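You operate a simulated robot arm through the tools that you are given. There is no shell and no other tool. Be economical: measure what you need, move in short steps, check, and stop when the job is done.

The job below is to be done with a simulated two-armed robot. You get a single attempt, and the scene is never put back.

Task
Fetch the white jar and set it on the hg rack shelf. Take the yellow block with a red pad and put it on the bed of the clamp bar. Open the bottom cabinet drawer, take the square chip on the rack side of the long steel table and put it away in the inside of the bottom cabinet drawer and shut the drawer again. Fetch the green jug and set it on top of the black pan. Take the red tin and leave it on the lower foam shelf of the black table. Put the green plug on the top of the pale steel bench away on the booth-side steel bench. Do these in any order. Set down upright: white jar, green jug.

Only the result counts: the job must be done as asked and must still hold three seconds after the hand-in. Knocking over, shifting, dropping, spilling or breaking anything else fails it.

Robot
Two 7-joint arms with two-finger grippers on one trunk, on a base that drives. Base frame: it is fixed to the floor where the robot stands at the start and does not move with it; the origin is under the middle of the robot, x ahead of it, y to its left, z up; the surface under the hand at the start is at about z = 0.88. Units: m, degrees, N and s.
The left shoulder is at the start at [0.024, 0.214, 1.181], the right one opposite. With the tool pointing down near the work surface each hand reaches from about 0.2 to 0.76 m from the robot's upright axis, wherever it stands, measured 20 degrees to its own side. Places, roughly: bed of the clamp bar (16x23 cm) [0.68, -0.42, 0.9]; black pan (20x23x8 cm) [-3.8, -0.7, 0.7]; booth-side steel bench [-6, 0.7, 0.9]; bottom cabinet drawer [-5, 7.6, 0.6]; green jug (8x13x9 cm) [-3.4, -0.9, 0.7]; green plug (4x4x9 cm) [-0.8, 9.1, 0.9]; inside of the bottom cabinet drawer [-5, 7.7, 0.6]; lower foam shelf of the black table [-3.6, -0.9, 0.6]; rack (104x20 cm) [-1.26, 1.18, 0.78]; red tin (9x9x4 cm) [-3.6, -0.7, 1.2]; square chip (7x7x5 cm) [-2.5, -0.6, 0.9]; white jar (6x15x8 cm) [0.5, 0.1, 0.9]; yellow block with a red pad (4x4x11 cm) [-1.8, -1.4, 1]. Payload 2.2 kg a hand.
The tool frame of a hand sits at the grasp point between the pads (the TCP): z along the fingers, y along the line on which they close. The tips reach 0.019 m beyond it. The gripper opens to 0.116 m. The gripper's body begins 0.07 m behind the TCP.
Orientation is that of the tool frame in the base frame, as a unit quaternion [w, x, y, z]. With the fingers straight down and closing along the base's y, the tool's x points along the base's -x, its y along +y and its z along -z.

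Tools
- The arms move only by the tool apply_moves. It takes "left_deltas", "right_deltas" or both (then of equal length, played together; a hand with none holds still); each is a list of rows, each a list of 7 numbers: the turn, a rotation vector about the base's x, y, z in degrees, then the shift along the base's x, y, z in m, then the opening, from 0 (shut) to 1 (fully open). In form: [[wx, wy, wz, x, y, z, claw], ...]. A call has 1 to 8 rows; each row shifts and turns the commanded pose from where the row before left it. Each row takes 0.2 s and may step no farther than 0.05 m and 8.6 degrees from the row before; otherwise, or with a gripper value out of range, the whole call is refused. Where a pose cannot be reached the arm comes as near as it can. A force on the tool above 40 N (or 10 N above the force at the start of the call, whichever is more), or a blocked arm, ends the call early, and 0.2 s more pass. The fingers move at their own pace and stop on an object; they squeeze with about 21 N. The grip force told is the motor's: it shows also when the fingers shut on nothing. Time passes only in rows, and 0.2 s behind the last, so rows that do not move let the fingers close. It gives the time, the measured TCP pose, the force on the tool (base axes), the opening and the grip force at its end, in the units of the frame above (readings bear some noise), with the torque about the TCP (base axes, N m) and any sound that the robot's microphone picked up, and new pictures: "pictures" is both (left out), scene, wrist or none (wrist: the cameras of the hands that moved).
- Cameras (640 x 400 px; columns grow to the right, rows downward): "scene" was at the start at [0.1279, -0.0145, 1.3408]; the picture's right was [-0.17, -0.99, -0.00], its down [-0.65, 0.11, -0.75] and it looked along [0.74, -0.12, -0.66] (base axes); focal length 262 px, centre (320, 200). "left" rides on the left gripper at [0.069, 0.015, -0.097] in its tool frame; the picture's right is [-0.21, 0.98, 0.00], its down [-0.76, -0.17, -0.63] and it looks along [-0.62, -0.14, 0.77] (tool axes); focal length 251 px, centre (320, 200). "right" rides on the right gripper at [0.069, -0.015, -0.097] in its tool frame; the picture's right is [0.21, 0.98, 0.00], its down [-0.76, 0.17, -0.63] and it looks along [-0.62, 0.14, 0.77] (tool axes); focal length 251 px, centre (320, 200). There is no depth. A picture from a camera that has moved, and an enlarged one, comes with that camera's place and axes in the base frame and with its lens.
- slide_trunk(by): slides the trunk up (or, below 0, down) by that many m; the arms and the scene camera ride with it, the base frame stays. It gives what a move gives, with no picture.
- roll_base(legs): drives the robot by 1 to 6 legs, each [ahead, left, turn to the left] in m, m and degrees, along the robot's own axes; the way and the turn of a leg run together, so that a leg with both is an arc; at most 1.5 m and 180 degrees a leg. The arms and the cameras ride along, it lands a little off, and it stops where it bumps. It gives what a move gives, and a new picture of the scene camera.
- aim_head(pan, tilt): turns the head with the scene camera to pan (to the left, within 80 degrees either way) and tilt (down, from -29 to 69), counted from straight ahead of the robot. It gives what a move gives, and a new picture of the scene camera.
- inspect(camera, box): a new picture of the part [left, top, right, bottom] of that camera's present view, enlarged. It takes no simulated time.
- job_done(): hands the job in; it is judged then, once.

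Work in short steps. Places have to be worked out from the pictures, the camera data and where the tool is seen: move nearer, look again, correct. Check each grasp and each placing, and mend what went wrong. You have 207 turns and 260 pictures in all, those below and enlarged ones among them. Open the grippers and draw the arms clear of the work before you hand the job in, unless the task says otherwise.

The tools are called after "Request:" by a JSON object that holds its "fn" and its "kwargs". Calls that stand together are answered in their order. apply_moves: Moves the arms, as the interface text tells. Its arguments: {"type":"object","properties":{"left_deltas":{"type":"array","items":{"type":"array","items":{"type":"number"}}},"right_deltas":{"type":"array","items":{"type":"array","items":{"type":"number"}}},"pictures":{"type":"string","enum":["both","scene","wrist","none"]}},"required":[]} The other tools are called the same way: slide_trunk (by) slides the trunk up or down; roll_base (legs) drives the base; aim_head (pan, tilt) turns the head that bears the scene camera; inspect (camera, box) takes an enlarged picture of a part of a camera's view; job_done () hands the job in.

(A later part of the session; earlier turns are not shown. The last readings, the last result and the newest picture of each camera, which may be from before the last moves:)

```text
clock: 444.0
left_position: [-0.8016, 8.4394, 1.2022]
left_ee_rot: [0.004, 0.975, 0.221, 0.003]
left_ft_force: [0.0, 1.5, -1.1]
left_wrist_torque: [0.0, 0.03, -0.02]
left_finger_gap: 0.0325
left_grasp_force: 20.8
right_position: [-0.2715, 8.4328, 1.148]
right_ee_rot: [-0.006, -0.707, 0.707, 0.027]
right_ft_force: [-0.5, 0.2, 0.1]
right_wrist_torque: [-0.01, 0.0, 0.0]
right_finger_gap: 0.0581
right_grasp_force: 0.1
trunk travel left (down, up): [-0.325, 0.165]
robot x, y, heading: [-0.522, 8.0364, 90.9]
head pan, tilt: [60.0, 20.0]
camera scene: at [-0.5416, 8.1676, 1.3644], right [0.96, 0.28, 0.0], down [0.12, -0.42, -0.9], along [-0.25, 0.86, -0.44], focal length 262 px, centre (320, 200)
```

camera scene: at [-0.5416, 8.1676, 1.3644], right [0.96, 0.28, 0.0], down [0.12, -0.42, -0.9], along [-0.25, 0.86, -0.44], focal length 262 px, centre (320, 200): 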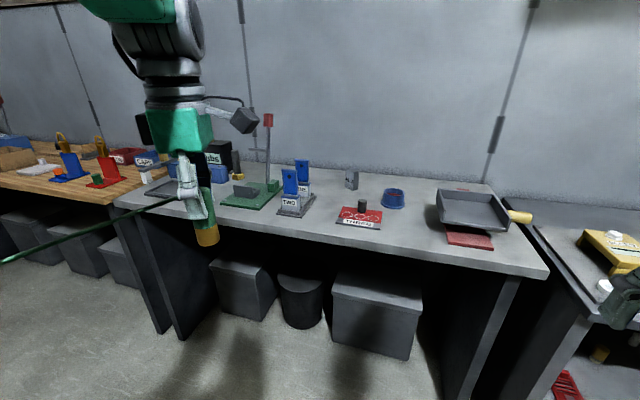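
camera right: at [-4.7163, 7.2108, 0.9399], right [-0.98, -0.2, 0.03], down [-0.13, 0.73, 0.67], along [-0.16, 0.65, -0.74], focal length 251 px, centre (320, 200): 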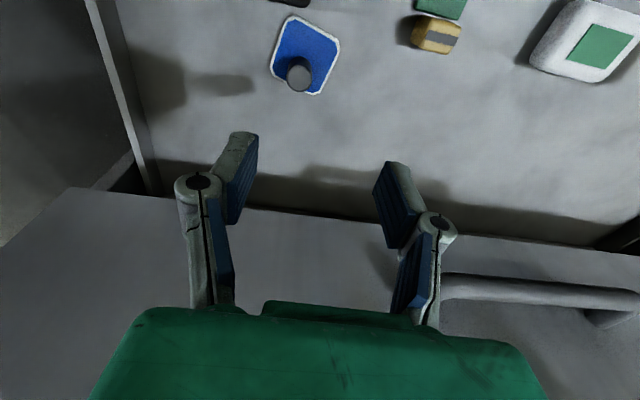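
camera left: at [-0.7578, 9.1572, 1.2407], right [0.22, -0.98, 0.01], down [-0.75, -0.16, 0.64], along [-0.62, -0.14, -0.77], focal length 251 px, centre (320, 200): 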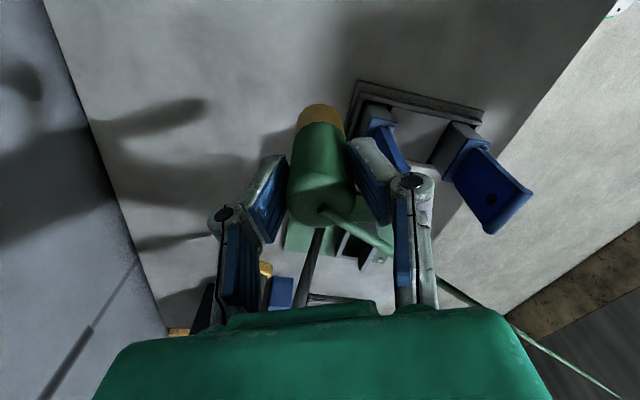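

The left elbow blocks the head again; I lower the left hand a bit, then turn west and drive back toward the gap.

Request:
{"fn": "apply_moves", "kwargs": {"left_deltas": [[0, 0, 0, 0, 0.02, -0.03, 0], [0, 0, 0, 0, 0.02, -0.03, 0]], "pictures": "none"}}

Request:
{"fn": "roll_base", "kwargs": {"legs": [[0, 0, 101], [1.5, 0, 0], [1.5, 0, 0]]}}

Request:
{"fn": "aim_head", "kwargs": {"pan": 15, "tilt": 22}}

```text
clock: 444.6
left_position: [-0.8016, 8.4801, 1.1447]
left_ee_rot: [0.005, 0.975, 0.221, 0.001]
left_ft_force: [-0.7, 0.2, -1.5]
left_wrist_torque: [0.0, -0.04, 0.04]
left_finger_gap: 0.0323
left_grasp_force: 20.6
right_position: [-0.2726, 8.4341, 1.147]
right_ee_rot: [-0.007, -0.706, 0.708, 0.025]
right_ft_force: [-0.1, 0.0, -1.0]
right_wrist_torque: [-0.04, 0.02, -0.01]
right_finger_gap: 0.0581
right_grasp_force: 0.1
trunk travel left (down, up): [-0.325, 0.165]
robot x, y, heading: [-0.5192, 8.0369, 90.3]
head pan, tilt: [60.0, 20.0]
```

```text
clock: 463.3
left_position: [-3.8525, 7.1229, 1.1462]
left_ee_rot: [0.002, 0.461, 0.888, 0.004]
left_ft_force: [0.0, 0.7, -0.9]
left_wrist_torque: [0.03, 0.0, 0.01]
left_finger_gap: 0.0322
left_grasp_force: 20.2
right_position: [-3.8961, 7.6519, 1.1482]
right_ee_rot: [0.024, 0.996, 0.084, -0.012]
right_ft_force: [0.0, 0.3, -0.3]
right_wrist_torque: [0.02, 0.04, -0.03]
right_finger_gap: 0.058
right_grasp_force: 0.1
trunk travel left (down, up): [-0.325, 0.165]
robot x, y, heading: [-3.4629, 7.4746, -170.0]
head pan, tilt: [60.0, 20.0]
camera scene: at [-3.535, 7.3826, 1.3743], right [-0.94, 0.34, 0.0], down [0.12, 0.32, -0.94], along [-0.32, -0.88, -0.34], focal length 262 px, centre (320, 200)
```

scene: 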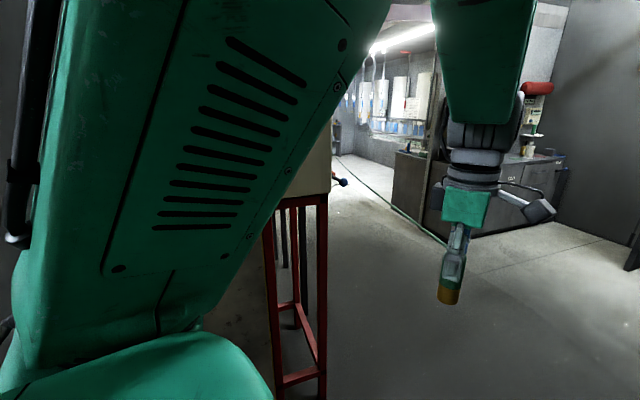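

```text
clock: 464.4
left_position: [-3.8486, 7.1219, 1.1446]
left_ee_rot: [0.003, 0.46, 0.888, 0.006]
left_ft_force: [-0.1, -0.3, -1.1]
left_wrist_torque: [0.02, 0.01, -0.02]
left_finger_gap: 0.0319
left_grasp_force: 20.7
right_position: [-3.8936, 7.6512, 1.1455]
right_ee_rot: [0.024, 0.996, 0.085, -0.01]
right_ft_force: [0.7, 0.0, 0.1]
right_wrist_torque: [0.0, -0.02, 0.0]
right_finger_gap: 0.058
right_grasp_force: 0.0
trunk travel left (down, up): [-0.325, 0.165]
robot x, y, heading: [-3.4655, 7.4763, -169.8]
head pan, tilt: [15.0, 22.0]
camera scene: at [-3.581, 7.4174, 1.3815], right [-0.56, 0.83, 0.0], down [0.22, 0.15, -0.96], along [-0.8, -0.54, -0.27], focal length 262 px, centre (320, 200)
```

scene: 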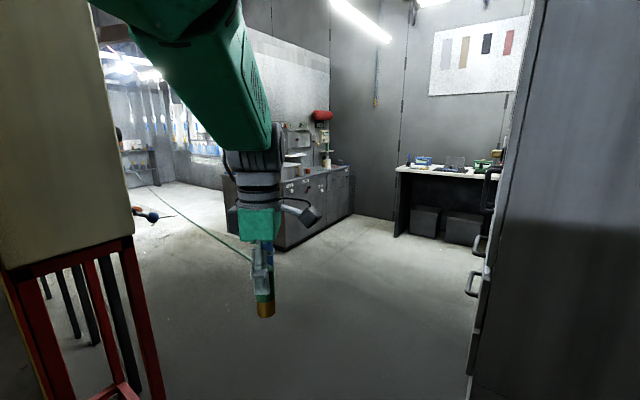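

I turn in place onto the same diagonal line I came by, then pass the gap.

Request:
{"fn": "roll_base", "kwargs": {"legs": [[0, 0.0, 31], [0, -0.06, 0], [1.45, 0, 0], [0, 0, 40]]}}

```text
clock: 475.5
left_position: [-4.4261, 6.0816, 1.1561]
left_ee_rot: [0.019, -0.14, 0.99, -0.004]
left_ft_force: [-1.2, -1.0, 1.1]
left_wrist_torque: [0.07, -0.15, -0.02]
left_finger_gap: 0.0319
left_grasp_force: 21.6
right_position: [-4.9394, 6.2092, 1.137]
right_ee_rot: [0.038, 0.761, 0.648, 0.018]
right_ft_force: [0.5, 0.8, 1.1]
right_wrist_torque: [-0.03, 0.05, 0.02]
right_finger_gap: 0.0579
right_grasp_force: 0.0
trunk travel left (down, up): [-0.325, 0.165]
robot x, y, heading: [-4.5975, 6.5553, -98.1]
head pan, tilt: [15.0, 22.0]
camera scene: at [-4.6295, 6.4291, 1.3881], right [-0.99, -0.17, -0.03], down [0.0, 0.2, -0.98], along [0.17, -0.97, -0.19], focal length 262 px, centre (320, 200)
```

scene: 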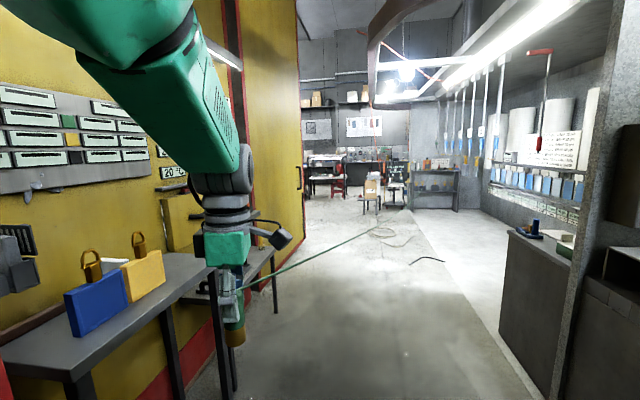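

Through the gap. The booth-side bench is visible ahead at about [-6,0.7], long side facing north. I drive south and veer to the west of the cable coil.

Request:
{"fn": "roll_base", "kwargs": {"legs": [[1.2, 0, 0], [1.2, 0, 0], [0, 0, -20]]}}

Request:
{"fn": "aim_head", "kwargs": {"pan": 0, "tilt": 18}}

```text
clock: 488.3
left_position: [-4.8964, 3.6655, 1.141]
left_ee_rot: [-0.009, 0.034, 0.999, 0.006]
left_ft_force: [1.7, -0.5, -1.3]
left_wrist_torque: [0.05, 0.04, 0.0]
left_finger_gap: 0.032
left_grasp_force: 21.2
right_position: [-5.3338, 3.9612, 1.1487]
right_ee_rot: [0.015, 0.862, 0.506, -0.001]
right_ft_force: [-0.3, -1.5, -0.2]
right_wrist_torque: [0.05, 0.01, 0.03]
right_finger_gap: 0.0581
right_grasp_force: 0.1
trunk travel left (down, up): [-0.325, 0.165]
robot x, y, heading: [-4.9494, 4.1981, -118.5]
head pan, tilt: [15.0, 22.0]
camera scene: at [-4.9772, 4.0638, 1.3709], right [-0.97, 0.23, 0.01], down [0.08, 0.37, -0.93], along [-0.22, -0.9, -0.38], focal length 262 px, centre (320, 200)
```

scene: 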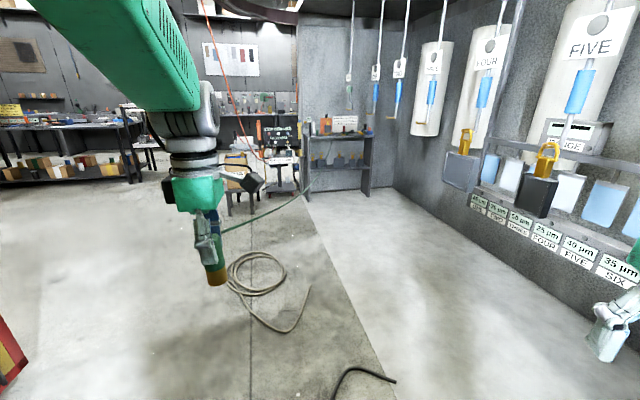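

```text
clock: 489.1
left_position: [-4.9071, 3.6758, 1.1465]
left_ee_rot: [-0.002, 0.034, 0.999, 0.002]
left_ft_force: [-0.3, 0.3, -0.7]
left_wrist_torque: [0.03, -0.06, -0.02]
left_finger_gap: 0.0319
left_grasp_force: 21.4
right_position: [-5.3439, 3.9716, 1.1402]
right_ee_rot: [0.018, 0.862, 0.507, 0.006]
right_ft_force: [0.3, 0.0, 0.1]
right_wrist_torque: [0.0, 0.02, 0.01]
right_finger_gap: 0.0584
right_grasp_force: 0.1
trunk travel left (down, up): [-0.325, 0.165]
robot x, y, heading: [-4.9522, 4.1957, -118.4]
head pan, tilt: [0.0, 18.0]
camera scene: at [-5.0342, 4.091, 1.3769], right [-0.88, 0.48, -0.02], down [0.17, 0.27, -0.95], along [-0.45, -0.84, -0.31], focal length 262 px, centre (320, 200)
```

scene: 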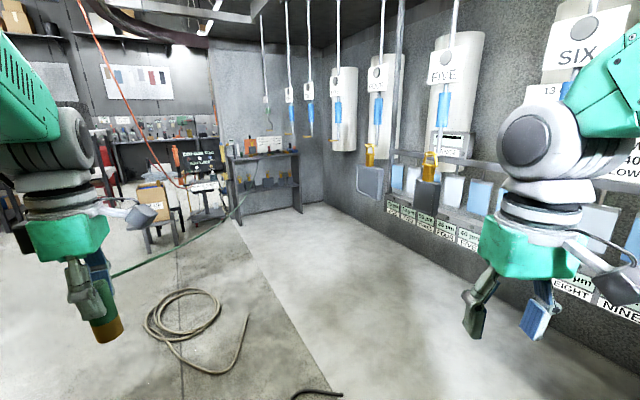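

The bench's front is near y≈0.7, x −5.64…−6.54. I route west of the cables: to [-6.1,3.4], then south.

Request:
{"fn": "roll_base", "kwargs": {"legs": [[0, 0, -27], [1.4, 0, 0], [0, 0, 55], [1.3, 0, 0]]}}

Request:
{"fn": "aim_head", "kwargs": {"pan": 0, "tilt": 28}}

```text
clock: 494.4
left_position: [-5.7452, 3.3335, 1.1508]
left_ee_rot: [0.004, 0.266, 0.964, 0.011]
left_ft_force: [-0.2, 5.1, -1.8]
left_wrist_torque: [-0.41, -0.09, -0.04]
left_finger_gap: 0.0316
left_grasp_force: 20.6
right_position: [-5.9979, 3.794, 1.1387]
right_ee_rot: [0.023, 0.959, 0.282, 0.005]
right_ft_force: [0.5, -1.2, 1.0]
right_wrist_torque: [0.05, 0.08, 0.01]
right_finger_gap: 0.0578
right_grasp_force: 0.2
trunk travel left (down, up): [-0.325, 0.165]
robot x, y, heading: [-5.5445, 3.7939, -146.8]
head pan, tilt: [0.0, 18.0]
stopped in leg 2: the force on the tool passed its limit at 187 N (the readings are from after the stop); the commanded pose is now the measured one
camera scene: at [-5.6642, 3.7439, 1.3777], right [-0.55, 0.84, -0.02], down [0.27, 0.16, -0.95], along [-0.79, -0.53, -0.31], focal length 262 px, centre (320, 200)
```

scene: 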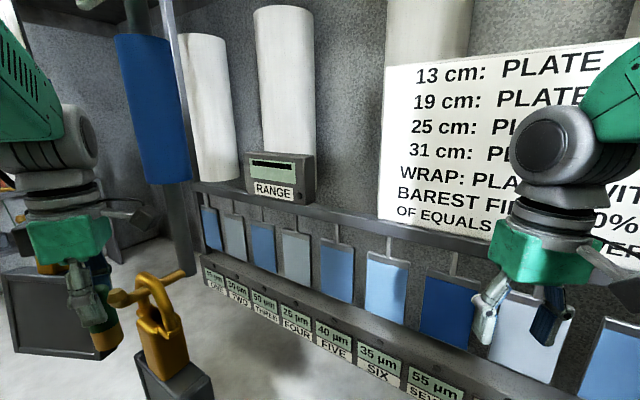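

```text
clock: 495.1
left_position: [-5.7604, 3.3503, 1.1529]
left_ee_rot: [0.013, 0.267, 0.963, 0.003]
left_ft_force: [-1.8, 1.8, -0.8]
left_wrist_torque: [-0.09, -0.11, -0.02]
left_finger_gap: 0.0322
left_grasp_force: 21.0
right_position: [-6.0138, 3.8115, 1.1344]
right_ee_rot: [0.03, 0.959, 0.28, 0.009]
right_ft_force: [-0.8, 1.5, 0.6]
right_wrist_torque: [-0.14, -0.11, -0.02]
right_finger_gap: 0.0582
right_grasp_force: 0.1
trunk travel left (down, up): [-0.325, 0.165]
robot x, y, heading: [-5.5459, 3.8001, -146.8]
head pan, tilt: [0.0, 28.0]
camera scene: at [-5.6731, 3.7528, 1.3609], right [-0.55, 0.84, -0.02], down [0.41, 0.24, -0.88], along [-0.73, -0.49, -0.47], focal length 262 px, centre (320, 200)
```

scene: 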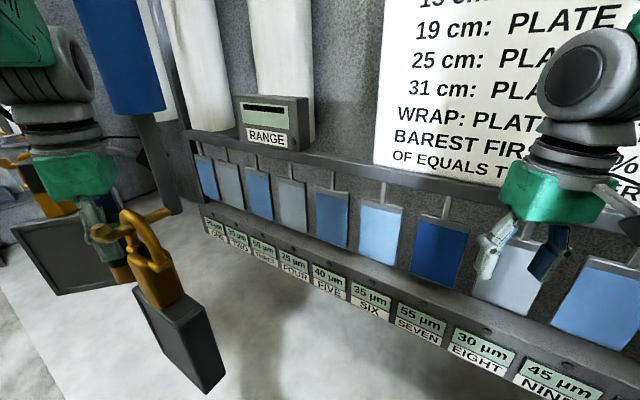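

The left hand bumped a hanging yellow-handled block that stands out from the wall. I back off along the same line immediately and inspect.

Request:
{"fn": "roll_base", "kwargs": {"legs": [[-0.25, 0, 0]]}}

Request:
{"fn": "aim_head", "kwargs": {"pan": 15, "tilt": 22}}

```text
clock: 496.9
left_position: [-5.5456, 3.4857, 1.1531]
left_ee_rot: [0.011, 0.267, 0.964, 0.004]
left_ft_force: [-0.1, 0.1, -1.1]
left_wrist_torque: [0.0, -0.03, -0.03]
left_finger_gap: 0.0318
left_grasp_force: 21.6
right_position: [-5.7976, 3.9459, 1.1335]
right_ee_rot: [0.028, 0.959, 0.282, 0.01]
right_ft_force: [-0.3, 1.1, 1.1]
right_wrist_torque: [-0.06, -0.01, 0.0]
right_finger_gap: 0.0581
right_grasp_force: 0.1
trunk travel left (down, up): [-0.325, 0.165]
robot x, y, heading: [-5.3373, 3.9352, -146.4]
head pan, tilt: [0.0, 28.0]
camera scene: at [-5.4634, 3.8932, 1.3606], right [-0.55, 0.84, -0.03], down [0.41, 0.24, -0.88], along [-0.73, -0.49, -0.47], focal length 262 px, centre (320, 200)
```

scene: 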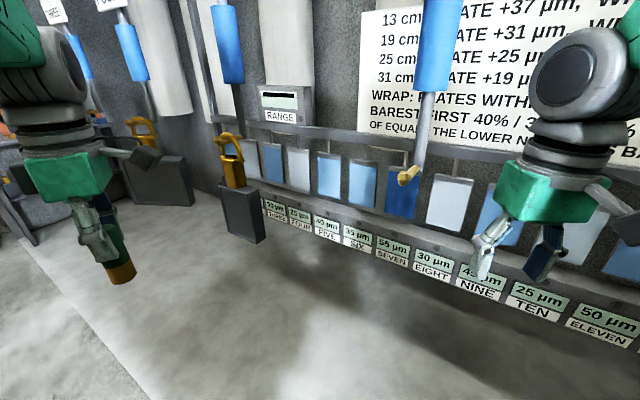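

```text
clock: 497.7
left_position: [-5.5447, 3.4911, 1.1543]
left_ee_rot: [0.01, 0.267, 0.964, 0.003]
left_ft_force: [-0.9, 1.4, -0.2]
left_wrist_torque: [-0.09, -0.07, -0.01]
left_finger_gap: 0.032
left_grasp_force: 20.9
right_position: [-5.7961, 3.9524, 1.1332]
right_ee_rot: [0.026, 0.959, 0.28, 0.012]
right_ft_force: [0.6, 1.2, -0.5]
right_wrist_torque: [-0.1, -0.04, 0.02]
right_finger_gap: 0.0581
right_grasp_force: 0.1
trunk travel left (down, up): [-0.325, 0.165]
robot x, y, heading: [-5.3389, 3.9438, -146.4]
head pan, tilt: [15.0, 22.0]
camera scene: at [-5.449, 3.8778, 1.3711], right [-0.74, 0.67, -0.02], down [0.26, 0.26, -0.93], along [-0.62, -0.7, -0.37], focal length 262 px, centre (320, 200)
```

scene: 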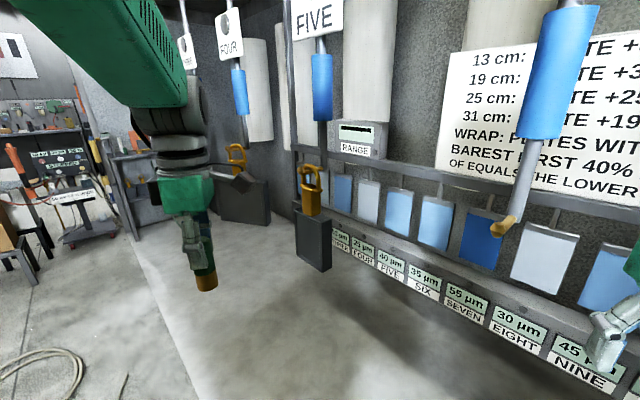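

The hanging weights look unchanged and still hang on their hooks. That row (x≈-5.95) makes the west side unsuitable, so I'll go round the coil's east side instead: back up, then via [-4.25,2.9] to [-4.25,1.6].

Request:
{"fn": "roll_base", "kwargs": {"legs": [[-0.47, 0, 0], [0, 0, 84], [1.45, 0, 0], [0, 0, -29], [1.25, 0, 0]]}}

Request:
{"fn": "aim_head", "kwargs": {"pan": -45, "tilt": 22}}

```text
clock: 518.3
left_position: [-4.2337, 1.1885, 1.1589]
left_ee_rot: [0.016, -0.181, 0.983, 0.004]
left_ft_force: [-1.9, -0.5, -1.4]
left_wrist_torque: [0.01, -0.14, -0.02]
left_finger_gap: 0.0316
left_grasp_force: 21.1
right_position: [-4.7514, 1.2721, 1.1285]
right_ee_rot: [0.025, 0.738, 0.674, 0.029]
right_ft_force: [-2.0, 0.8, -0.3]
right_wrist_torque: [-0.06, -0.12, 0.0]
right_finger_gap: 0.0579
right_grasp_force: 0.0
trunk travel left (down, up): [-0.325, 0.165]
robot x, y, heading: [-4.4461, 1.6227, -94.5]
head pan, tilt: [15.0, 22.0]
camera scene: at [-4.4815, 1.5007, 1.3714], right [-0.99, -0.17, -0.04], down [-0.03, 0.36, -0.93], along [0.17, -0.92, -0.36], focal length 262 px, centre (320, 200)
```

scene: 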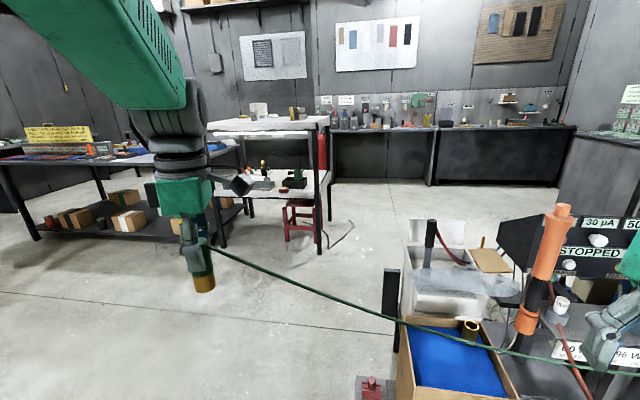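

```text
clock: 519.6
left_position: [-4.1488, 1.1829, 1.1402]
left_ee_rot: [-0.018, -0.183, 0.983, 0.014]
left_ft_force: [0.8, 0.6, -0.9]
left_wrist_torque: [-0.02, 0.06, 0.02]
left_finger_gap: 0.032
left_grasp_force: 21.0
right_position: [-4.6681, 1.2658, 1.142]
right_ee_rot: [-0.003, 0.738, 0.675, 0.008]
right_ft_force: [0.6, -0.8, 0.7]
right_wrist_torque: [0.01, 0.0, 0.02]
right_finger_gap: 0.0579
right_grasp_force: 0.0
trunk travel left (down, up): [-0.325, 0.165]
robot x, y, heading: [-4.4375, 1.629, -94.6]
head pan, tilt: [-45.0, 22.0]
camera scene: at [-4.4716, 1.5218, 1.3723], right [-0.65, 0.76, 0.02], down [0.26, 0.25, -0.93], along [-0.71, -0.6, -0.36], focal length 262 px, centre (320, 200)
```

scene: 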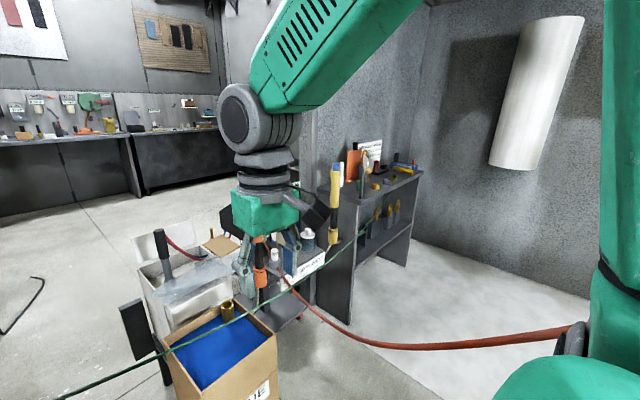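

I zoom in on the booth-side bench top to find a free spot.

Request:
{"fn": "inspect", "kwargs": {"camera": "scene", "box": [300, 120, 440, 240]}}

```text
3.33 times, centred on (370, 180) of scene
camera zoom: at [-4.4716, 1.5218, 1.3723], right [-0.65, 0.76, 0.02], down [0.26, 0.25, -0.93], along [-0.71, -0.6, -0.36], focal length 874 px, centre (153, 267)
```

zoom: 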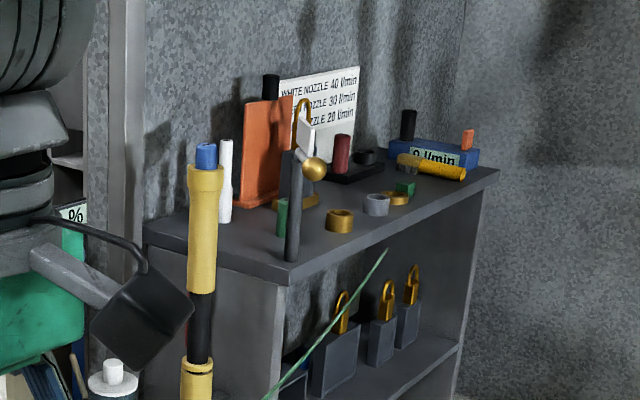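

There's a free spot at the bench's left end near [-5.575, 0.765], between a black peg and a white cylinder. A red hose also seems to pass near my right side; I look there before moving.

Request:
{"fn": "aim_head", "kwargs": {"pan": -78, "tilt": 25}}

```text
clock: 520.6
left_position: [-4.1562, 1.1842, 1.1417]
left_ee_rot: [-0.015, -0.184, 0.983, 0.013]
left_ft_force: [1.9, 0.7, -1.4]
left_wrist_torque: [-0.05, 0.1, 0.02]
left_finger_gap: 0.032
left_grasp_force: 21.4
right_position: [-4.675, 1.267, 1.1421]
right_ee_rot: [-0.001, 0.738, 0.675, 0.008]
right_ft_force: [1.3, -0.2, -0.2]
right_wrist_torque: [0.0, 0.03, 0.02]
right_finger_gap: 0.0581
right_grasp_force: 0.1
trunk travel left (down, up): [-0.325, 0.165]
robot x, y, heading: [-4.437, 1.6291, -94.4]
head pan, tilt: [-78.0, 25.0]
camera scene: at [-4.4874, 1.5704, 1.3687], right [-0.13, 0.99, 0.01], down [0.39, 0.06, -0.92], along [-0.91, -0.12, -0.39], focal length 262 px, centre (320, 200)
```

scene: 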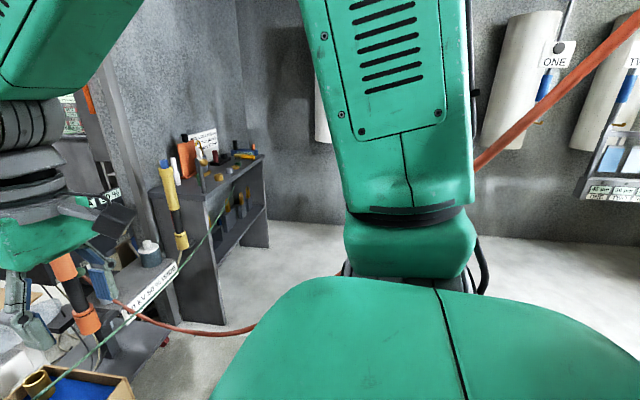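

The hose geometry matters. I strafe 0.4 m east (away from it) to get a second view for triangulation.

Request:
{"fn": "roll_base", "kwargs": {"legs": [[0, 0.4, 0]]}}

Request:
{"fn": "aim_head", "kwargs": {"pan": -70, "tilt": 15}}

```text
clock: 523.1
left_position: [-3.7657, 1.1567, 1.1452]
left_ee_rot: [-0.01, -0.185, 0.983, 0.012]
left_ft_force: [1.4, 0.5, -1.2]
left_wrist_torque: [-0.04, 0.05, -0.01]
left_finger_gap: 0.032
left_grasp_force: 21.3
right_position: [-4.2847, 1.2378, 1.1385]
right_ee_rot: [0.0, 0.736, 0.677, 0.014]
right_ft_force: [0.6, 0.4, -0.2]
right_wrist_torque: [0.0, 0.06, 0.04]
right_finger_gap: 0.058
right_grasp_force: 0.0
trunk travel left (down, up): [-0.325, 0.165]
robot x, y, heading: [-4.0402, 1.5951, -94.2]
head pan, tilt: [-78.0, 25.0]
camera scene: at [-4.1328, 1.5436, 1.3662], right [-0.14, 0.99, 0.0], down [0.42, 0.06, -0.91], along [-0.9, -0.12, -0.42], focal length 262 px, centre (320, 200)
```

scene: 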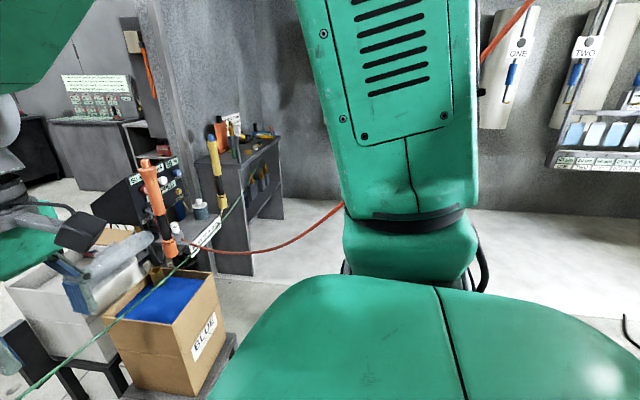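

```text
clock: 523.8
left_position: [-3.7948, 1.1591, 1.1517]
left_ee_rot: [0.002, -0.184, 0.983, 0.008]
left_ft_force: [-0.1, 0.2, -0.4]
left_wrist_torque: [-0.01, -0.05, -0.04]
left_finger_gap: 0.0318
left_grasp_force: 21.3
right_position: [-4.3145, 1.242, 1.1304]
right_ee_rot: [0.008, 0.737, 0.676, 0.024]
right_ft_force: [-0.4, 0.2, 0.2]
right_wrist_torque: [0.01, -0.09, -0.01]
right_finger_gap: 0.058
right_grasp_force: 0.1
trunk travel left (down, up): [-0.325, 0.165]
robot x, y, heading: [-4.044, 1.5959, -94.1]
head pan, tilt: [-70.0, 15.0]
camera scene: at [-4.1813, 1.5336, 1.3784], right [-0.27, 0.96, -0.01], down [0.28, 0.07, -0.96], along [-0.92, -0.26, -0.29], focal length 262 px, centre (320, 200)
```

scene: 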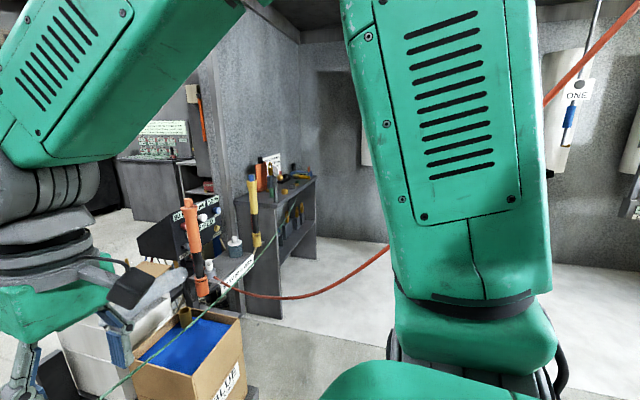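

The hose hangs as a curve near x≈-4.93 (lowest z≈0.74 at y≈1.15). The cords have shown no contact with the robot when crossed earlier, so I'll strafe right cautiously in steps and watch forces and pose.

Request:
{"fn": "roll_base", "kwargs": {"legs": [[0.1, 0, 0], [0, -0.65, 0]]}}

```text
clock: 528.2
left_position: [-4.4731, 1.1102, 1.1554]
left_ee_rot: [0.007, -0.178, 0.984, 0.004]
left_ft_force: [-2.8, -0.6, -1.4]
left_wrist_torque: [0.0, -0.19, 0.0]
left_finger_gap: 0.0316
left_grasp_force: 20.9
right_position: [-4.99, 1.1988, 1.1292]
right_ee_rot: [0.012, 0.741, 0.671, 0.028]
right_ft_force: [-1.5, 1.6, 0.5]
right_wrist_torque: [-0.04, -0.16, 0.0]
right_finger_gap: 0.0577
right_grasp_force: 0.0
trunk travel left (down, up): [-0.325, 0.165]
robot x, y, heading: [-4.7073, 1.5445, -94.6]
head pan, tilt: [-70.0, 15.0]
camera scene: at [-4.8437, 1.4883, 1.3784], right [-0.26, 0.97, -0.01], down [0.29, 0.07, -0.96], along [-0.92, -0.25, -0.29], focal length 262 px, centre (320, 200)
```

scene: 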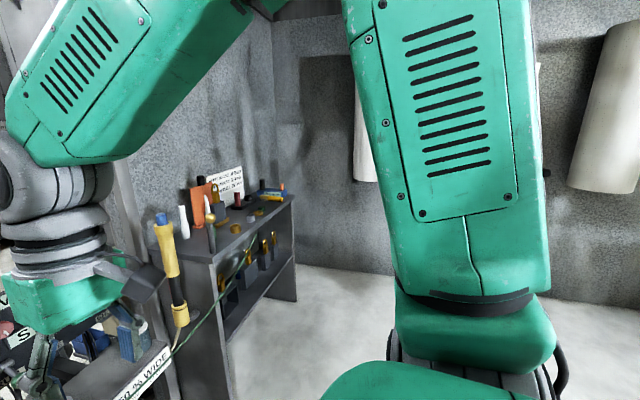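

No resistance. I continue another 0.6 m right.

Request:
{"fn": "roll_base", "kwargs": {"legs": [[0, -0.6, 0]]}}

Request:
{"fn": "aim_head", "kwargs": {"pan": -15, "tilt": 35}}

```text
clock: 531.6
left_position: [-5.067, 1.1624, 1.1539]
left_ee_rot: [0.001, -0.177, 0.984, 0.004]
left_ft_force: [-1.6, 0.4, -0.9]
left_wrist_torque: [0.0, -0.1, 0.0]
left_finger_gap: 0.0319
left_grasp_force: 21.7
right_position: [-5.5852, 1.2499, 1.1316]
right_ee_rot: [0.007, 0.741, 0.671, 0.026]
right_ft_force: [-0.9, 0.2, 0.2]
right_wrist_torque: [-0.06, -0.04, -0.01]
right_finger_gap: 0.058
right_grasp_force: 0.1
trunk travel left (down, up): [-0.325, 0.165]
robot x, y, heading: [-5.3146, 1.5968, -94.9]
head pan, tilt: [-70.0, 15.0]
camera scene: at [-5.4186, 1.5354, 1.3819], right [-0.26, 0.96, 0.0], down [0.26, 0.07, -0.96], along [-0.93, -0.26, -0.27], focal length 262 px, centre (320, 200)
```

scene: 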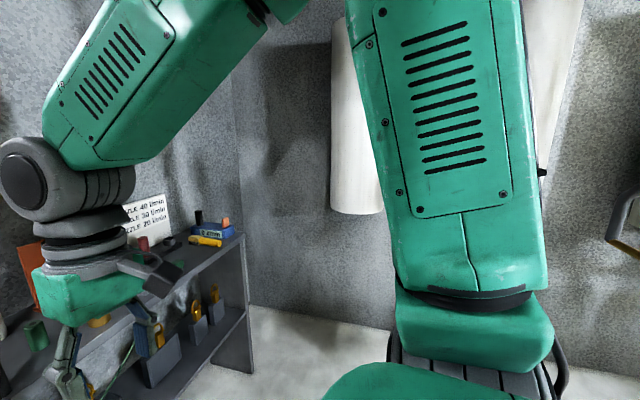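

```text
clock: 532.8
left_position: [-5.0545, 1.1622, 1.1512]
left_ee_rot: [-0.003, -0.176, 0.984, 0.006]
left_ft_force: [0.4, -0.2, -1.2]
left_wrist_torque: [0.01, 0.04, -0.02]
left_finger_gap: 0.0318
left_grasp_force: 20.8
right_position: [-5.5724, 1.2496, 1.1288]
right_ee_rot: [-0.001, 0.741, 0.671, 0.026]
right_ft_force: [-0.3, 0.1, 0.5]
right_wrist_torque: [0.01, 0.02, 0.03]
right_finger_gap: 0.0583
right_grasp_force: 0.1
trunk travel left (down, up): [-0.325, 0.165]
robot x, y, heading: [-5.313, 1.5956, -94.5]
head pan, tilt: [-15.0, 35.0]
camera scene: at [-5.3653, 1.4743, 1.3497], right [-0.94, 0.34, -0.01], down [0.21, 0.54, -0.81], along [-0.27, -0.77, -0.58], focal length 262 px, centre (320, 200)
```

scene: 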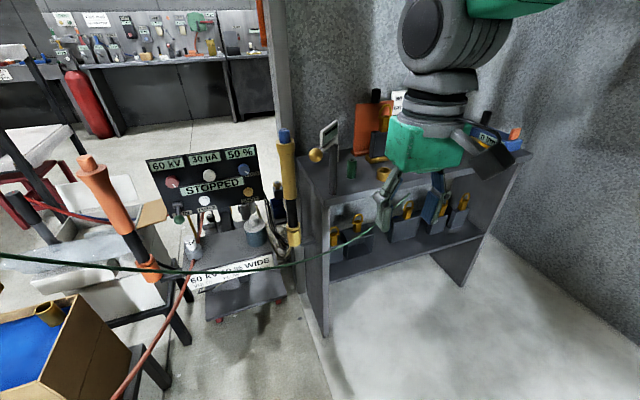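

I zoom on the bench's left end.

Request:
{"fn": "inspect", "kwargs": {"camera": "scene", "box": [270, 70, 550, 250]}}

```text
2.22 times, centred on (410, 160) of scene
camera zoom: at [-5.3653, 1.4743, 1.3497], right [-0.94, 0.34, -0.01], down [0.21, 0.54, -0.81], along [-0.27, -0.77, -0.58], focal length 583 px, centre (120, 289)
```

zoom: 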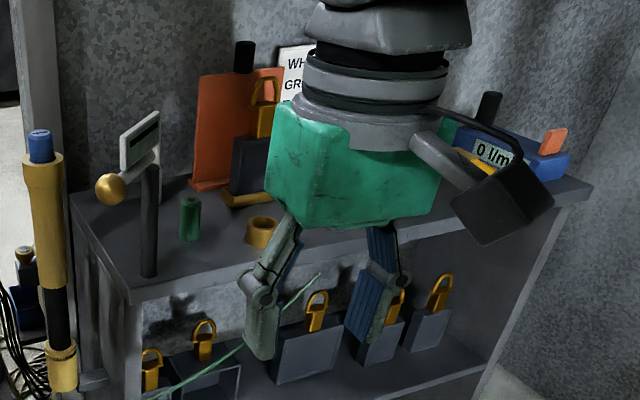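

The gauge stand occupies the front-left corner. I move the right hand aside to see the rest of the top.

Request:
{"fn": "apply_moves", "kwargs": {"right_deltas": [[0, 0, 0, -0.035, 0.02, 0, 0.5], [0, 0, 0, -0.035, 0.02, 0, 0.5], [0, 0, 0, -0.035, 0.02, 0, 0.5], [0, 0, 0, -0.03, 0.02, 0, 0.5], [0, 0, 0, -0.03, 0.02, 0, 0.5]], "pictures": "none"}}

Request:
{"fn": "inspect", "kwargs": {"camera": "scene", "box": [290, 80, 550, 240]}}

```text
clock: 534.2
left_position: [-5.089, 1.1649, 1.1599]
left_ee_rot: [0.005, -0.179, 0.984, 0.003]
left_ft_force: [-1.8, -0.2, -0.4]
left_wrist_torque: [-0.01, -0.13, 0.03]
left_finger_gap: 0.032
left_grasp_force: 20.8
right_position: [-5.7702, 1.3523, 1.1194]
right_ee_rot: [0.014, 0.741, 0.671, 0.032]
right_ft_force: [0.0, 0.8, -1.1]
right_wrist_torque: [0.02, -0.04, -0.01]
right_finger_gap: 0.0581
right_grasp_force: 0.0
trunk travel left (down, up): [-0.325, 0.165]
robot x, y, heading: [-5.3128, 1.5965, -94.7]
head pan, tilt: [-15.0, 35.0]
stopped in row 5 (right hand): the arm was blocked; the commanded pose is now the measured one
```

```text
2.46 times, centred on (420, 160) of scene
camera zoom: at [-5.3599, 1.4748, 1.3499], right [-0.94, 0.34, -0.01], down [0.2, 0.54, -0.82], along [-0.27, -0.77, -0.58], focal length 646 px, centre (74, 298)
```

zoom: 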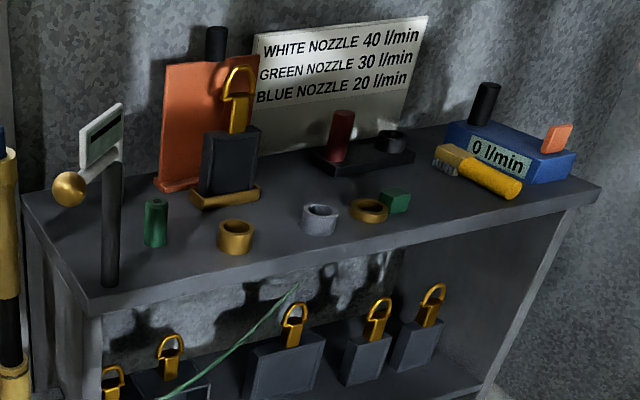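

Free spot found on the front strip between the gold and gray rings, about [-5.885, 0.845]; fingers should close along y there. I raise the plug hand, strafe right, turn 20° right (which also aligns the fingers).

Request:
{"fn": "apply_moves", "kwargs": {"left_deltas": [[0, 0, 0, 0, 0, 0.03, 0], [0, 0, 0, 0, 0, 0.025, 0]], "pictures": "none"}}

Request:
{"fn": "roll_base", "kwargs": {"legs": [[0, -0.42, 0], [0, 0, -20]]}}

Request:
{"fn": "aim_head", "kwargs": {"pan": 0, "tilt": 38}}

```text
clock: 535.0
left_position: [-5.0638, 1.1667, 1.2139]
left_ee_rot: [0.0, -0.181, 0.983, 0.006]
left_ft_force: [-0.7, -0.9, -0.7]
left_wrist_torque: [0.0, -0.08, -0.06]
left_finger_gap: 0.032
left_grasp_force: 20.6
right_position: [-5.7482, 1.3514, 1.1247]
right_ee_rot: [0.009, 0.74, 0.672, 0.027]
right_ft_force: [-0.6, 1.0, 0.4]
right_wrist_torque: [0.04, -0.02, -0.04]
right_finger_gap: 0.0579
right_grasp_force: 0.0
trunk travel left (down, up): [-0.325, 0.165]
robot x, y, heading: [-5.302, 1.5947, -94.6]
head pan, tilt: [-15.0, 35.0]
stopped in row 2 (left hand): the arm was blocked; the commanded pose is now the measured one
```

```text
clock: 538.7
left_position: [-5.6322, 1.1263, 1.2052]
left_ee_rot: [0.007, -0.016, 1.0, 0.012]
left_ft_force: [0.4, -0.2, -1.3]
left_wrist_torque: [0.0, -0.01, -0.01]
left_finger_gap: 0.0318
left_grasp_force: 20.7
right_position: [-6.2177, 1.5261, 1.1224]
right_ee_rot: [0.003, 0.84, 0.542, 0.029]
right_ft_force: [-0.9, 1.0, -0.7]
right_wrist_torque: [0.0, -0.04, 0.02]
right_finger_gap: 0.058
right_grasp_force: 0.0
trunk travel left (down, up): [-0.325, 0.165]
robot x, y, heading: [-5.7152, 1.6255, -113.7]
head pan, tilt: [-15.0, 35.0]
camera scene: at [-5.8157, 1.4996, 1.3464], right [-0.78, 0.62, -0.01], down [0.38, 0.46, -0.8], along [-0.5, -0.63, -0.6], focal length 262 px, centre (320, 200)
```

scene: 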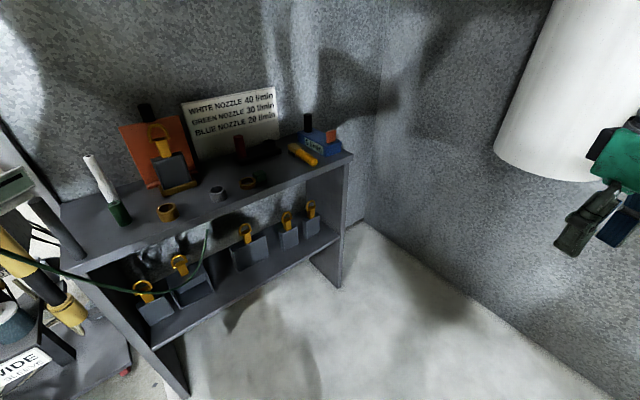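

```text
clock: 539.5
left_position: [-5.6174, 1.1346, 1.1963]
left_ee_rot: [0.007, -0.017, 1.0, 0.024]
left_ft_force: [-0.2, -0.3, -0.8]
left_wrist_torque: [-0.01, -0.01, 0.0]
left_finger_gap: 0.0317
left_grasp_force: 21.0
right_position: [-6.2037, 1.5346, 1.1242]
right_ee_rot: [-0.005, 0.84, 0.542, 0.031]
right_ft_force: [0.7, -0.7, -1.3]
right_wrist_torque: [0.0, 0.01, 0.02]
right_finger_gap: 0.0581
right_grasp_force: 0.0
trunk travel left (down, up): [-0.325, 0.165]
robot x, y, heading: [-5.7173, 1.627, -113.4]
head pan, tilt: [0.0, 38.0]
camera scene: at [-5.7965, 1.49, 1.3424], right [-0.92, 0.4, -0.02], down [0.27, 0.58, -0.77], along [-0.3, -0.71, -0.64], focal length 262 px, centre (320, 200)
```

scene: 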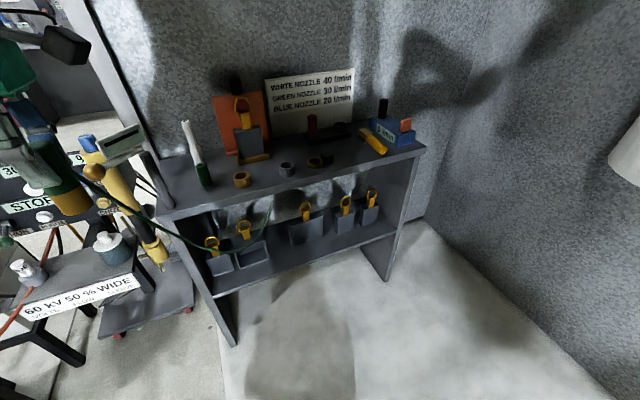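

I first move the plug hand laterally to x≈-5.83 (away from the gauge stand), then advance the base.

Request:
{"fn": "apply_moves", "kwargs": {"left_deltas": [[0, 0, 0, -0.035, 0, 0, 0], [0, 0, 0, -0.035, 0, 0, 0], [0, 0, 0, -0.035, 0, 0, 0], [0, 0, 0, -0.035, -0.01, 0, 0], [0, 0, 0, -0.035, -0.01, 0, 0], [0, 0, 0, -0.03, -0.01, 0, 0]], "pictures": "none"}}

Request:
{"fn": "roll_base", "kwargs": {"legs": [[0.2, 0.04, 0]]}}

```text
clock: 540.9
left_position: [-5.8206, 1.0938, 1.2104]
left_ee_rot: [-0.007, -0.018, 1.0, 0.009]
left_ft_force: [0.1, -0.6, -0.5]
left_wrist_torque: [0.0, 0.0, 0.0]
left_finger_gap: 0.0321
left_grasp_force: 20.5
left hand out of reach, approached as far as the arm can: row 1
right_position: [-6.2031, 1.5356, 1.1231]
right_ee_rot: [-0.005, 0.84, 0.542, 0.032]
right_ft_force: [-0.1, -0.9, -0.7]
right_wrist_torque: [-0.02, 0.01, -0.01]
right_finger_gap: 0.0578
right_grasp_force: 0.1
trunk travel left (down, up): [-0.325, 0.165]
robot x, y, heading: [-5.7158, 1.6258, -113.9]
head pan, tilt: [0.0, 38.0]
```

```text
clock: 542.5
left_position: [-5.8438, 0.903, 1.2199]
left_ee_rot: [-0.02, -0.021, 1.0, 0.007]
left_ft_force: [0.2, 0.7, -1.1]
left_wrist_torque: [-0.03, -0.02, 0.0]
left_finger_gap: 0.0321
left_grasp_force: 21.1
right_position: [-6.2319, 1.3451, 1.1366]
right_ee_rot: [0.002, 0.84, 0.543, 0.016]
right_ft_force: [0.3, 0.1, -0.3]
right_wrist_torque: [0.0, 0.02, 0.01]
right_finger_gap: 0.058
right_grasp_force: 0.1
trunk travel left (down, up): [-0.325, 0.165]
robot x, y, heading: [-5.7588, 1.4275, -113.4]
head pan, tilt: [0.0, 38.0]
camera scene: at [-5.805, 1.3106, 1.346], right [-0.92, 0.4, 0.0], down [0.24, 0.57, -0.79], along [-0.32, -0.72, -0.62], focal length 262 px, centre (320, 200)
```

scene: 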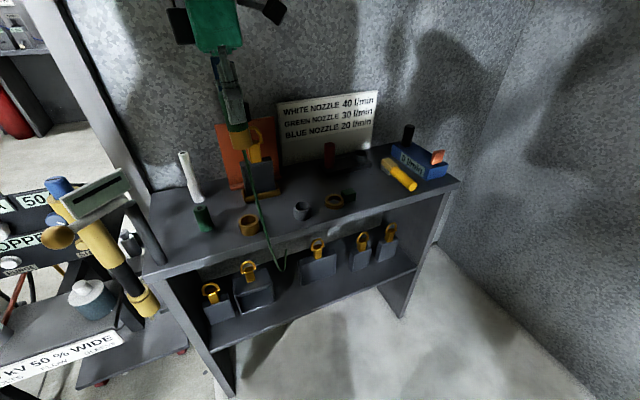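

I move over the spot [-5.905, 0.825] and check with the wrist camera.

Request:
{"fn": "apply_moves", "kwargs": {"left_deltas": [[0, 0, 0, -0.02, -0.026, 0, 0], [0, 0, 0, -0.02, -0.026, 0, 0], [0, 0, 0, -0.02, -0.026, 0, 0], [0, 0, 0, 0, 0, -0.04, 0], [0, 0, 0, 0, 0, -0.04, 0]]}}

```text
clock: 543.7
left_position: [-5.9029, 0.8203, 1.1462]
left_ee_rot: [-0.031, -0.032, 0.999, 0.009]
left_ft_force: [-0.1, 0.5, -1.0]
left_wrist_torque: [0.02, -0.04, -0.02]
left_finger_gap: 0.0319
left_grasp_force: 21.1
right_position: [-6.239, 1.349, 1.1318]
right_ee_rot: [0.004, 0.84, 0.543, 0.018]
right_ft_force: [0.0, -0.8, -0.4]
right_wrist_torque: [0.01, 0.01, 0.01]
right_finger_gap: 0.0582
right_grasp_force: 0.1
trunk travel left (down, up): [-0.325, 0.165]
robot x, y, heading: [-5.7598, 1.4266, -113.7]
head pan, tilt: [0.0, 38.0]
camera scene: at [-5.8168, 1.3128, 1.3456], right [-0.92, 0.4, -0.01], down [0.25, 0.57, -0.79], along [-0.31, -0.72, -0.62], focal length 262 px, centre (320, 200)
camera left: at [-5.9664, 0.83, 1.2475], right [0.15, 0.99, 0.01], down [0.8, -0.13, 0.58], along [0.57, -0.08, -0.81], focal length 251 px, centre (320, 200)
```

scene: 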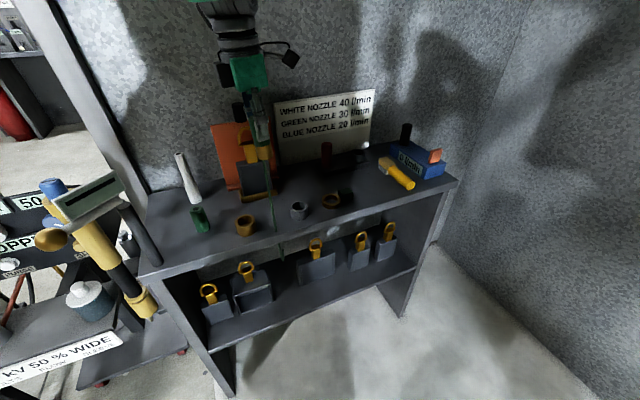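
left: 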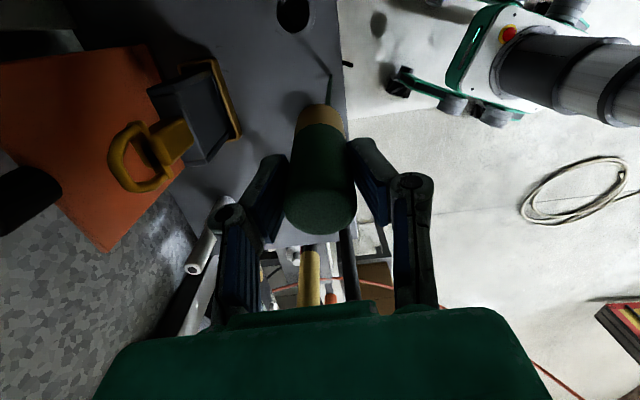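

I correct the 3.7° tilt, shift 1 cm back from the front edge, and lower to just above the surface.

Request:
{"fn": "apply_moves", "kwargs": {"left_deltas": [[-0.9, -3.6, 0, 0, -0.01, -0.02, 0], [0, 0, 0, 0, 0, -0.04, 0], [0, 0, 0, 0, 0, -0.04, 0], [0, 0, 0, 0, 0, -0.04, 0], [0, 0, 0, 0, 0, -0.015, 0], [0, 0, 0, 0, 0, 0, 0]]}}

```text
clock: 545.1
left_position: [-5.9029, 0.8125, 0.9848]
left_ee_rot: [0.009, -0.026, 1.0, 0.001]
left_ft_force: [0.3, -1.0, -1.1]
left_wrist_torque: [-0.04, -0.01, 0.01]
left_finger_gap: 0.0319
left_grasp_force: 21.4
right_position: [-6.2335, 1.3476, 1.1337]
right_ee_rot: [0.002, 0.839, 0.543, 0.018]
right_ft_force: [-0.7, 0.2, -0.3]
right_wrist_torque: [0.0, 0.0, 0.02]
right_finger_gap: 0.058
right_grasp_force: 0.0
trunk travel left (down, up): [-0.325, 0.165]
robot x, y, heading: [-5.7508, 1.4239, -113.5]
head pan, tilt: [0.0, 38.0]
camera scene: at [-5.8105, 1.3105, 1.3457], right [-0.92, 0.4, 0.0], down [0.25, 0.57, -0.79], along [-0.31, -0.72, -0.62], focal length 262 px, centre (320, 200)
camera left: at [-5.9737, 0.8239, 1.081], right [0.16, 0.99, 0.0], down [0.75, -0.13, 0.65], along [0.64, -0.1, -0.76], focal length 251 px, centre (320, 200)
```

scene: 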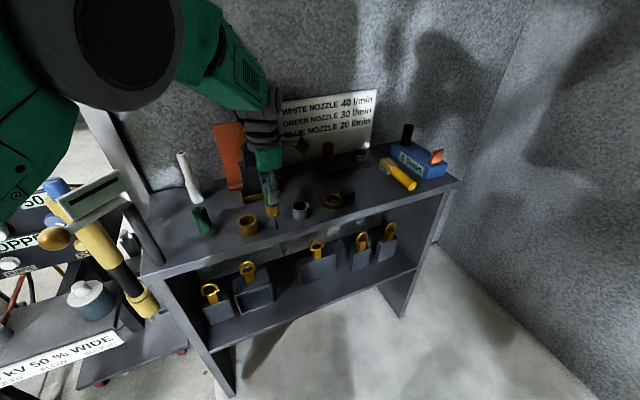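
left: 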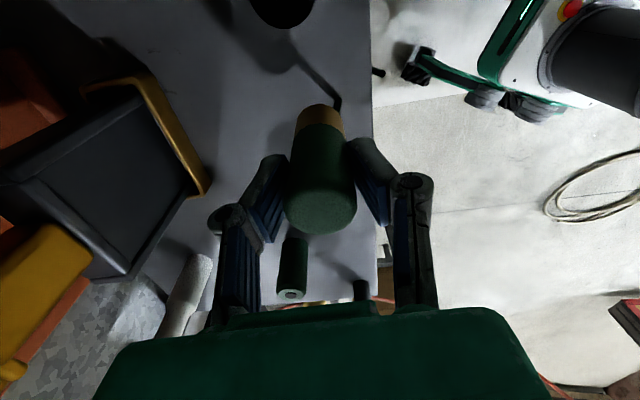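

Well placed between the rings with margin to the edge. I lower the last centimetre to contact.

Request:
{"fn": "apply_moves", "kwargs": {"left_deltas": [[0, 0, 0, 0, -0.003, -0.004, 0], [0, 0, 0, 0, 0, -0.004, 0], [0, 0, 0, 0, 0, -0.004, 0], [0, 0, 0, 0, 0, -0.004, 0]], "pictures": "none"}}

```text
clock: 546.1
left_position: [-5.9061, 0.8117, 0.9702]
left_ee_rot: [0.011, -0.024, 1.0, -0.001]
left_ft_force: [0.3, 0.9, -1.6]
left_wrist_torque: [0.03, 0.01, -0.02]
left_finger_gap: 0.0318
left_grasp_force: 21.1
right_position: [-6.2347, 1.3467, 1.1331]
right_ee_rot: [0.002, 0.84, 0.543, 0.017]
right_ft_force: [-0.4, -0.4, -0.1]
right_wrist_torque: [0.05, 0.0, -0.05]
right_finger_gap: 0.0579
right_grasp_force: 0.1
trunk travel left (down, up): [-0.325, 0.165]
robot x, y, heading: [-5.7579, 1.4258, -113.3]
head pan, tilt: [0.0, 38.0]
```

Request:
{"fn": "apply_moves", "kwargs": {"left_deltas": [[0, 0, 0, 0, 0, -0.004, 0], [0, 0, 0, 0, 0, -0.004, 0], [0, 0, 0, 0, 0, -0.004, 0], [0, 0, 0, 0, 0, -0.004, 0]], "pictures": "wrist"}}

```text
clock: 547.1
left_position: [-5.9071, 0.8131, 0.9534]
left_ee_rot: [0.011, -0.022, 1.0, -0.001]
left_ft_force: [0.9, -0.1, -0.7]
left_wrist_torque: [0.0, -0.01, 0.0]
left_finger_gap: 0.0319
left_grasp_force: 21.3
right_position: [-6.2339, 1.3473, 1.1341]
right_ee_rot: [0.002, 0.84, 0.543, 0.019]
right_ft_force: [0.6, 0.0, 0.6]
right_wrist_torque: [0.05, 0.01, 0.02]
right_finger_gap: 0.0579
right_grasp_force: 0.0
trunk travel left (down, up): [-0.325, 0.165]
robot x, y, heading: [-5.7571, 1.4275, -113.5]
head pan, tilt: [0.0, 38.0]
camera left: at [-5.9789, 0.8255, 1.0473], right [0.17, 0.99, 0.0], down [0.75, -0.13, 0.65], along [0.64, -0.11, -0.76], focal length 251 px, centre (320, 200)
```

left: 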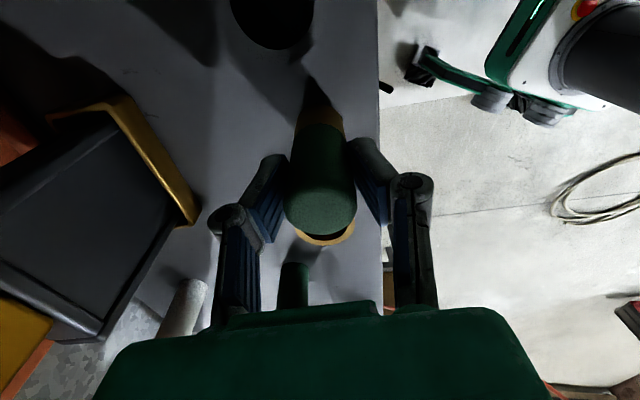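

Still not touching; the bench is a little lower. I continue in small steps.

Request:
{"fn": "apply_moves", "kwargs": {"left_deltas": [[0, 0, 0, 0, 0, -0.004, 0], [0, 0, 0, 0, 0, -0.004, 0], [0, 0, 0, 0, 0, -0.004, 0], [0, 0, 0, 0, 0, -0.004, 0], [0, 0, 0, 0, 0, -0.004, 0]], "pictures": "wrist"}}

```text
clock: 548.3
left_position: [-5.9078, 0.8141, 0.9335]
left_ee_rot: [0.013, -0.02, 1.0, -0.004]
left_ft_force: [-1.2, -2.9, 17.7]
left_wrist_torque: [-0.06, 0.1, -0.01]
left_finger_gap: 0.0321
left_grasp_force: 21.6
right_position: [-6.2338, 1.3487, 1.135]
right_ee_rot: [0.004, 0.839, 0.544, 0.017]
right_ft_force: [0.0, -1.1, 0.6]
right_wrist_torque: [0.01, -0.01, 0.02]
right_finger_gap: 0.0578
right_grasp_force: 0.0
trunk travel left (down, up): [-0.325, 0.165]
robot x, y, heading: [-5.759, 1.426, -113.5]
head pan, tilt: [0.0, 38.0]
camera left: at [-5.98, 0.8282, 1.0287], right [0.18, 0.98, 0.0], down [0.75, -0.13, 0.65], along [0.64, -0.12, -0.76], focal length 251 px, centre (320, 200)
```

left: 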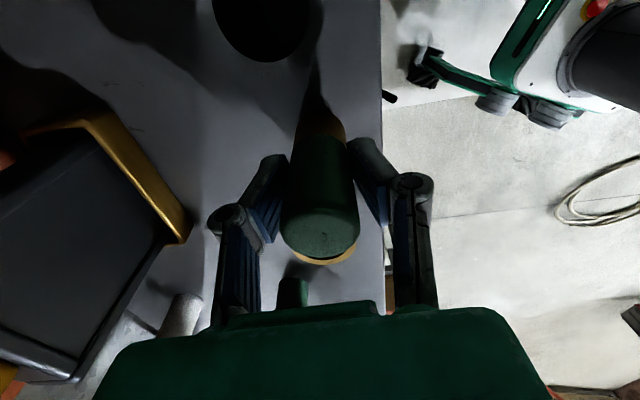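

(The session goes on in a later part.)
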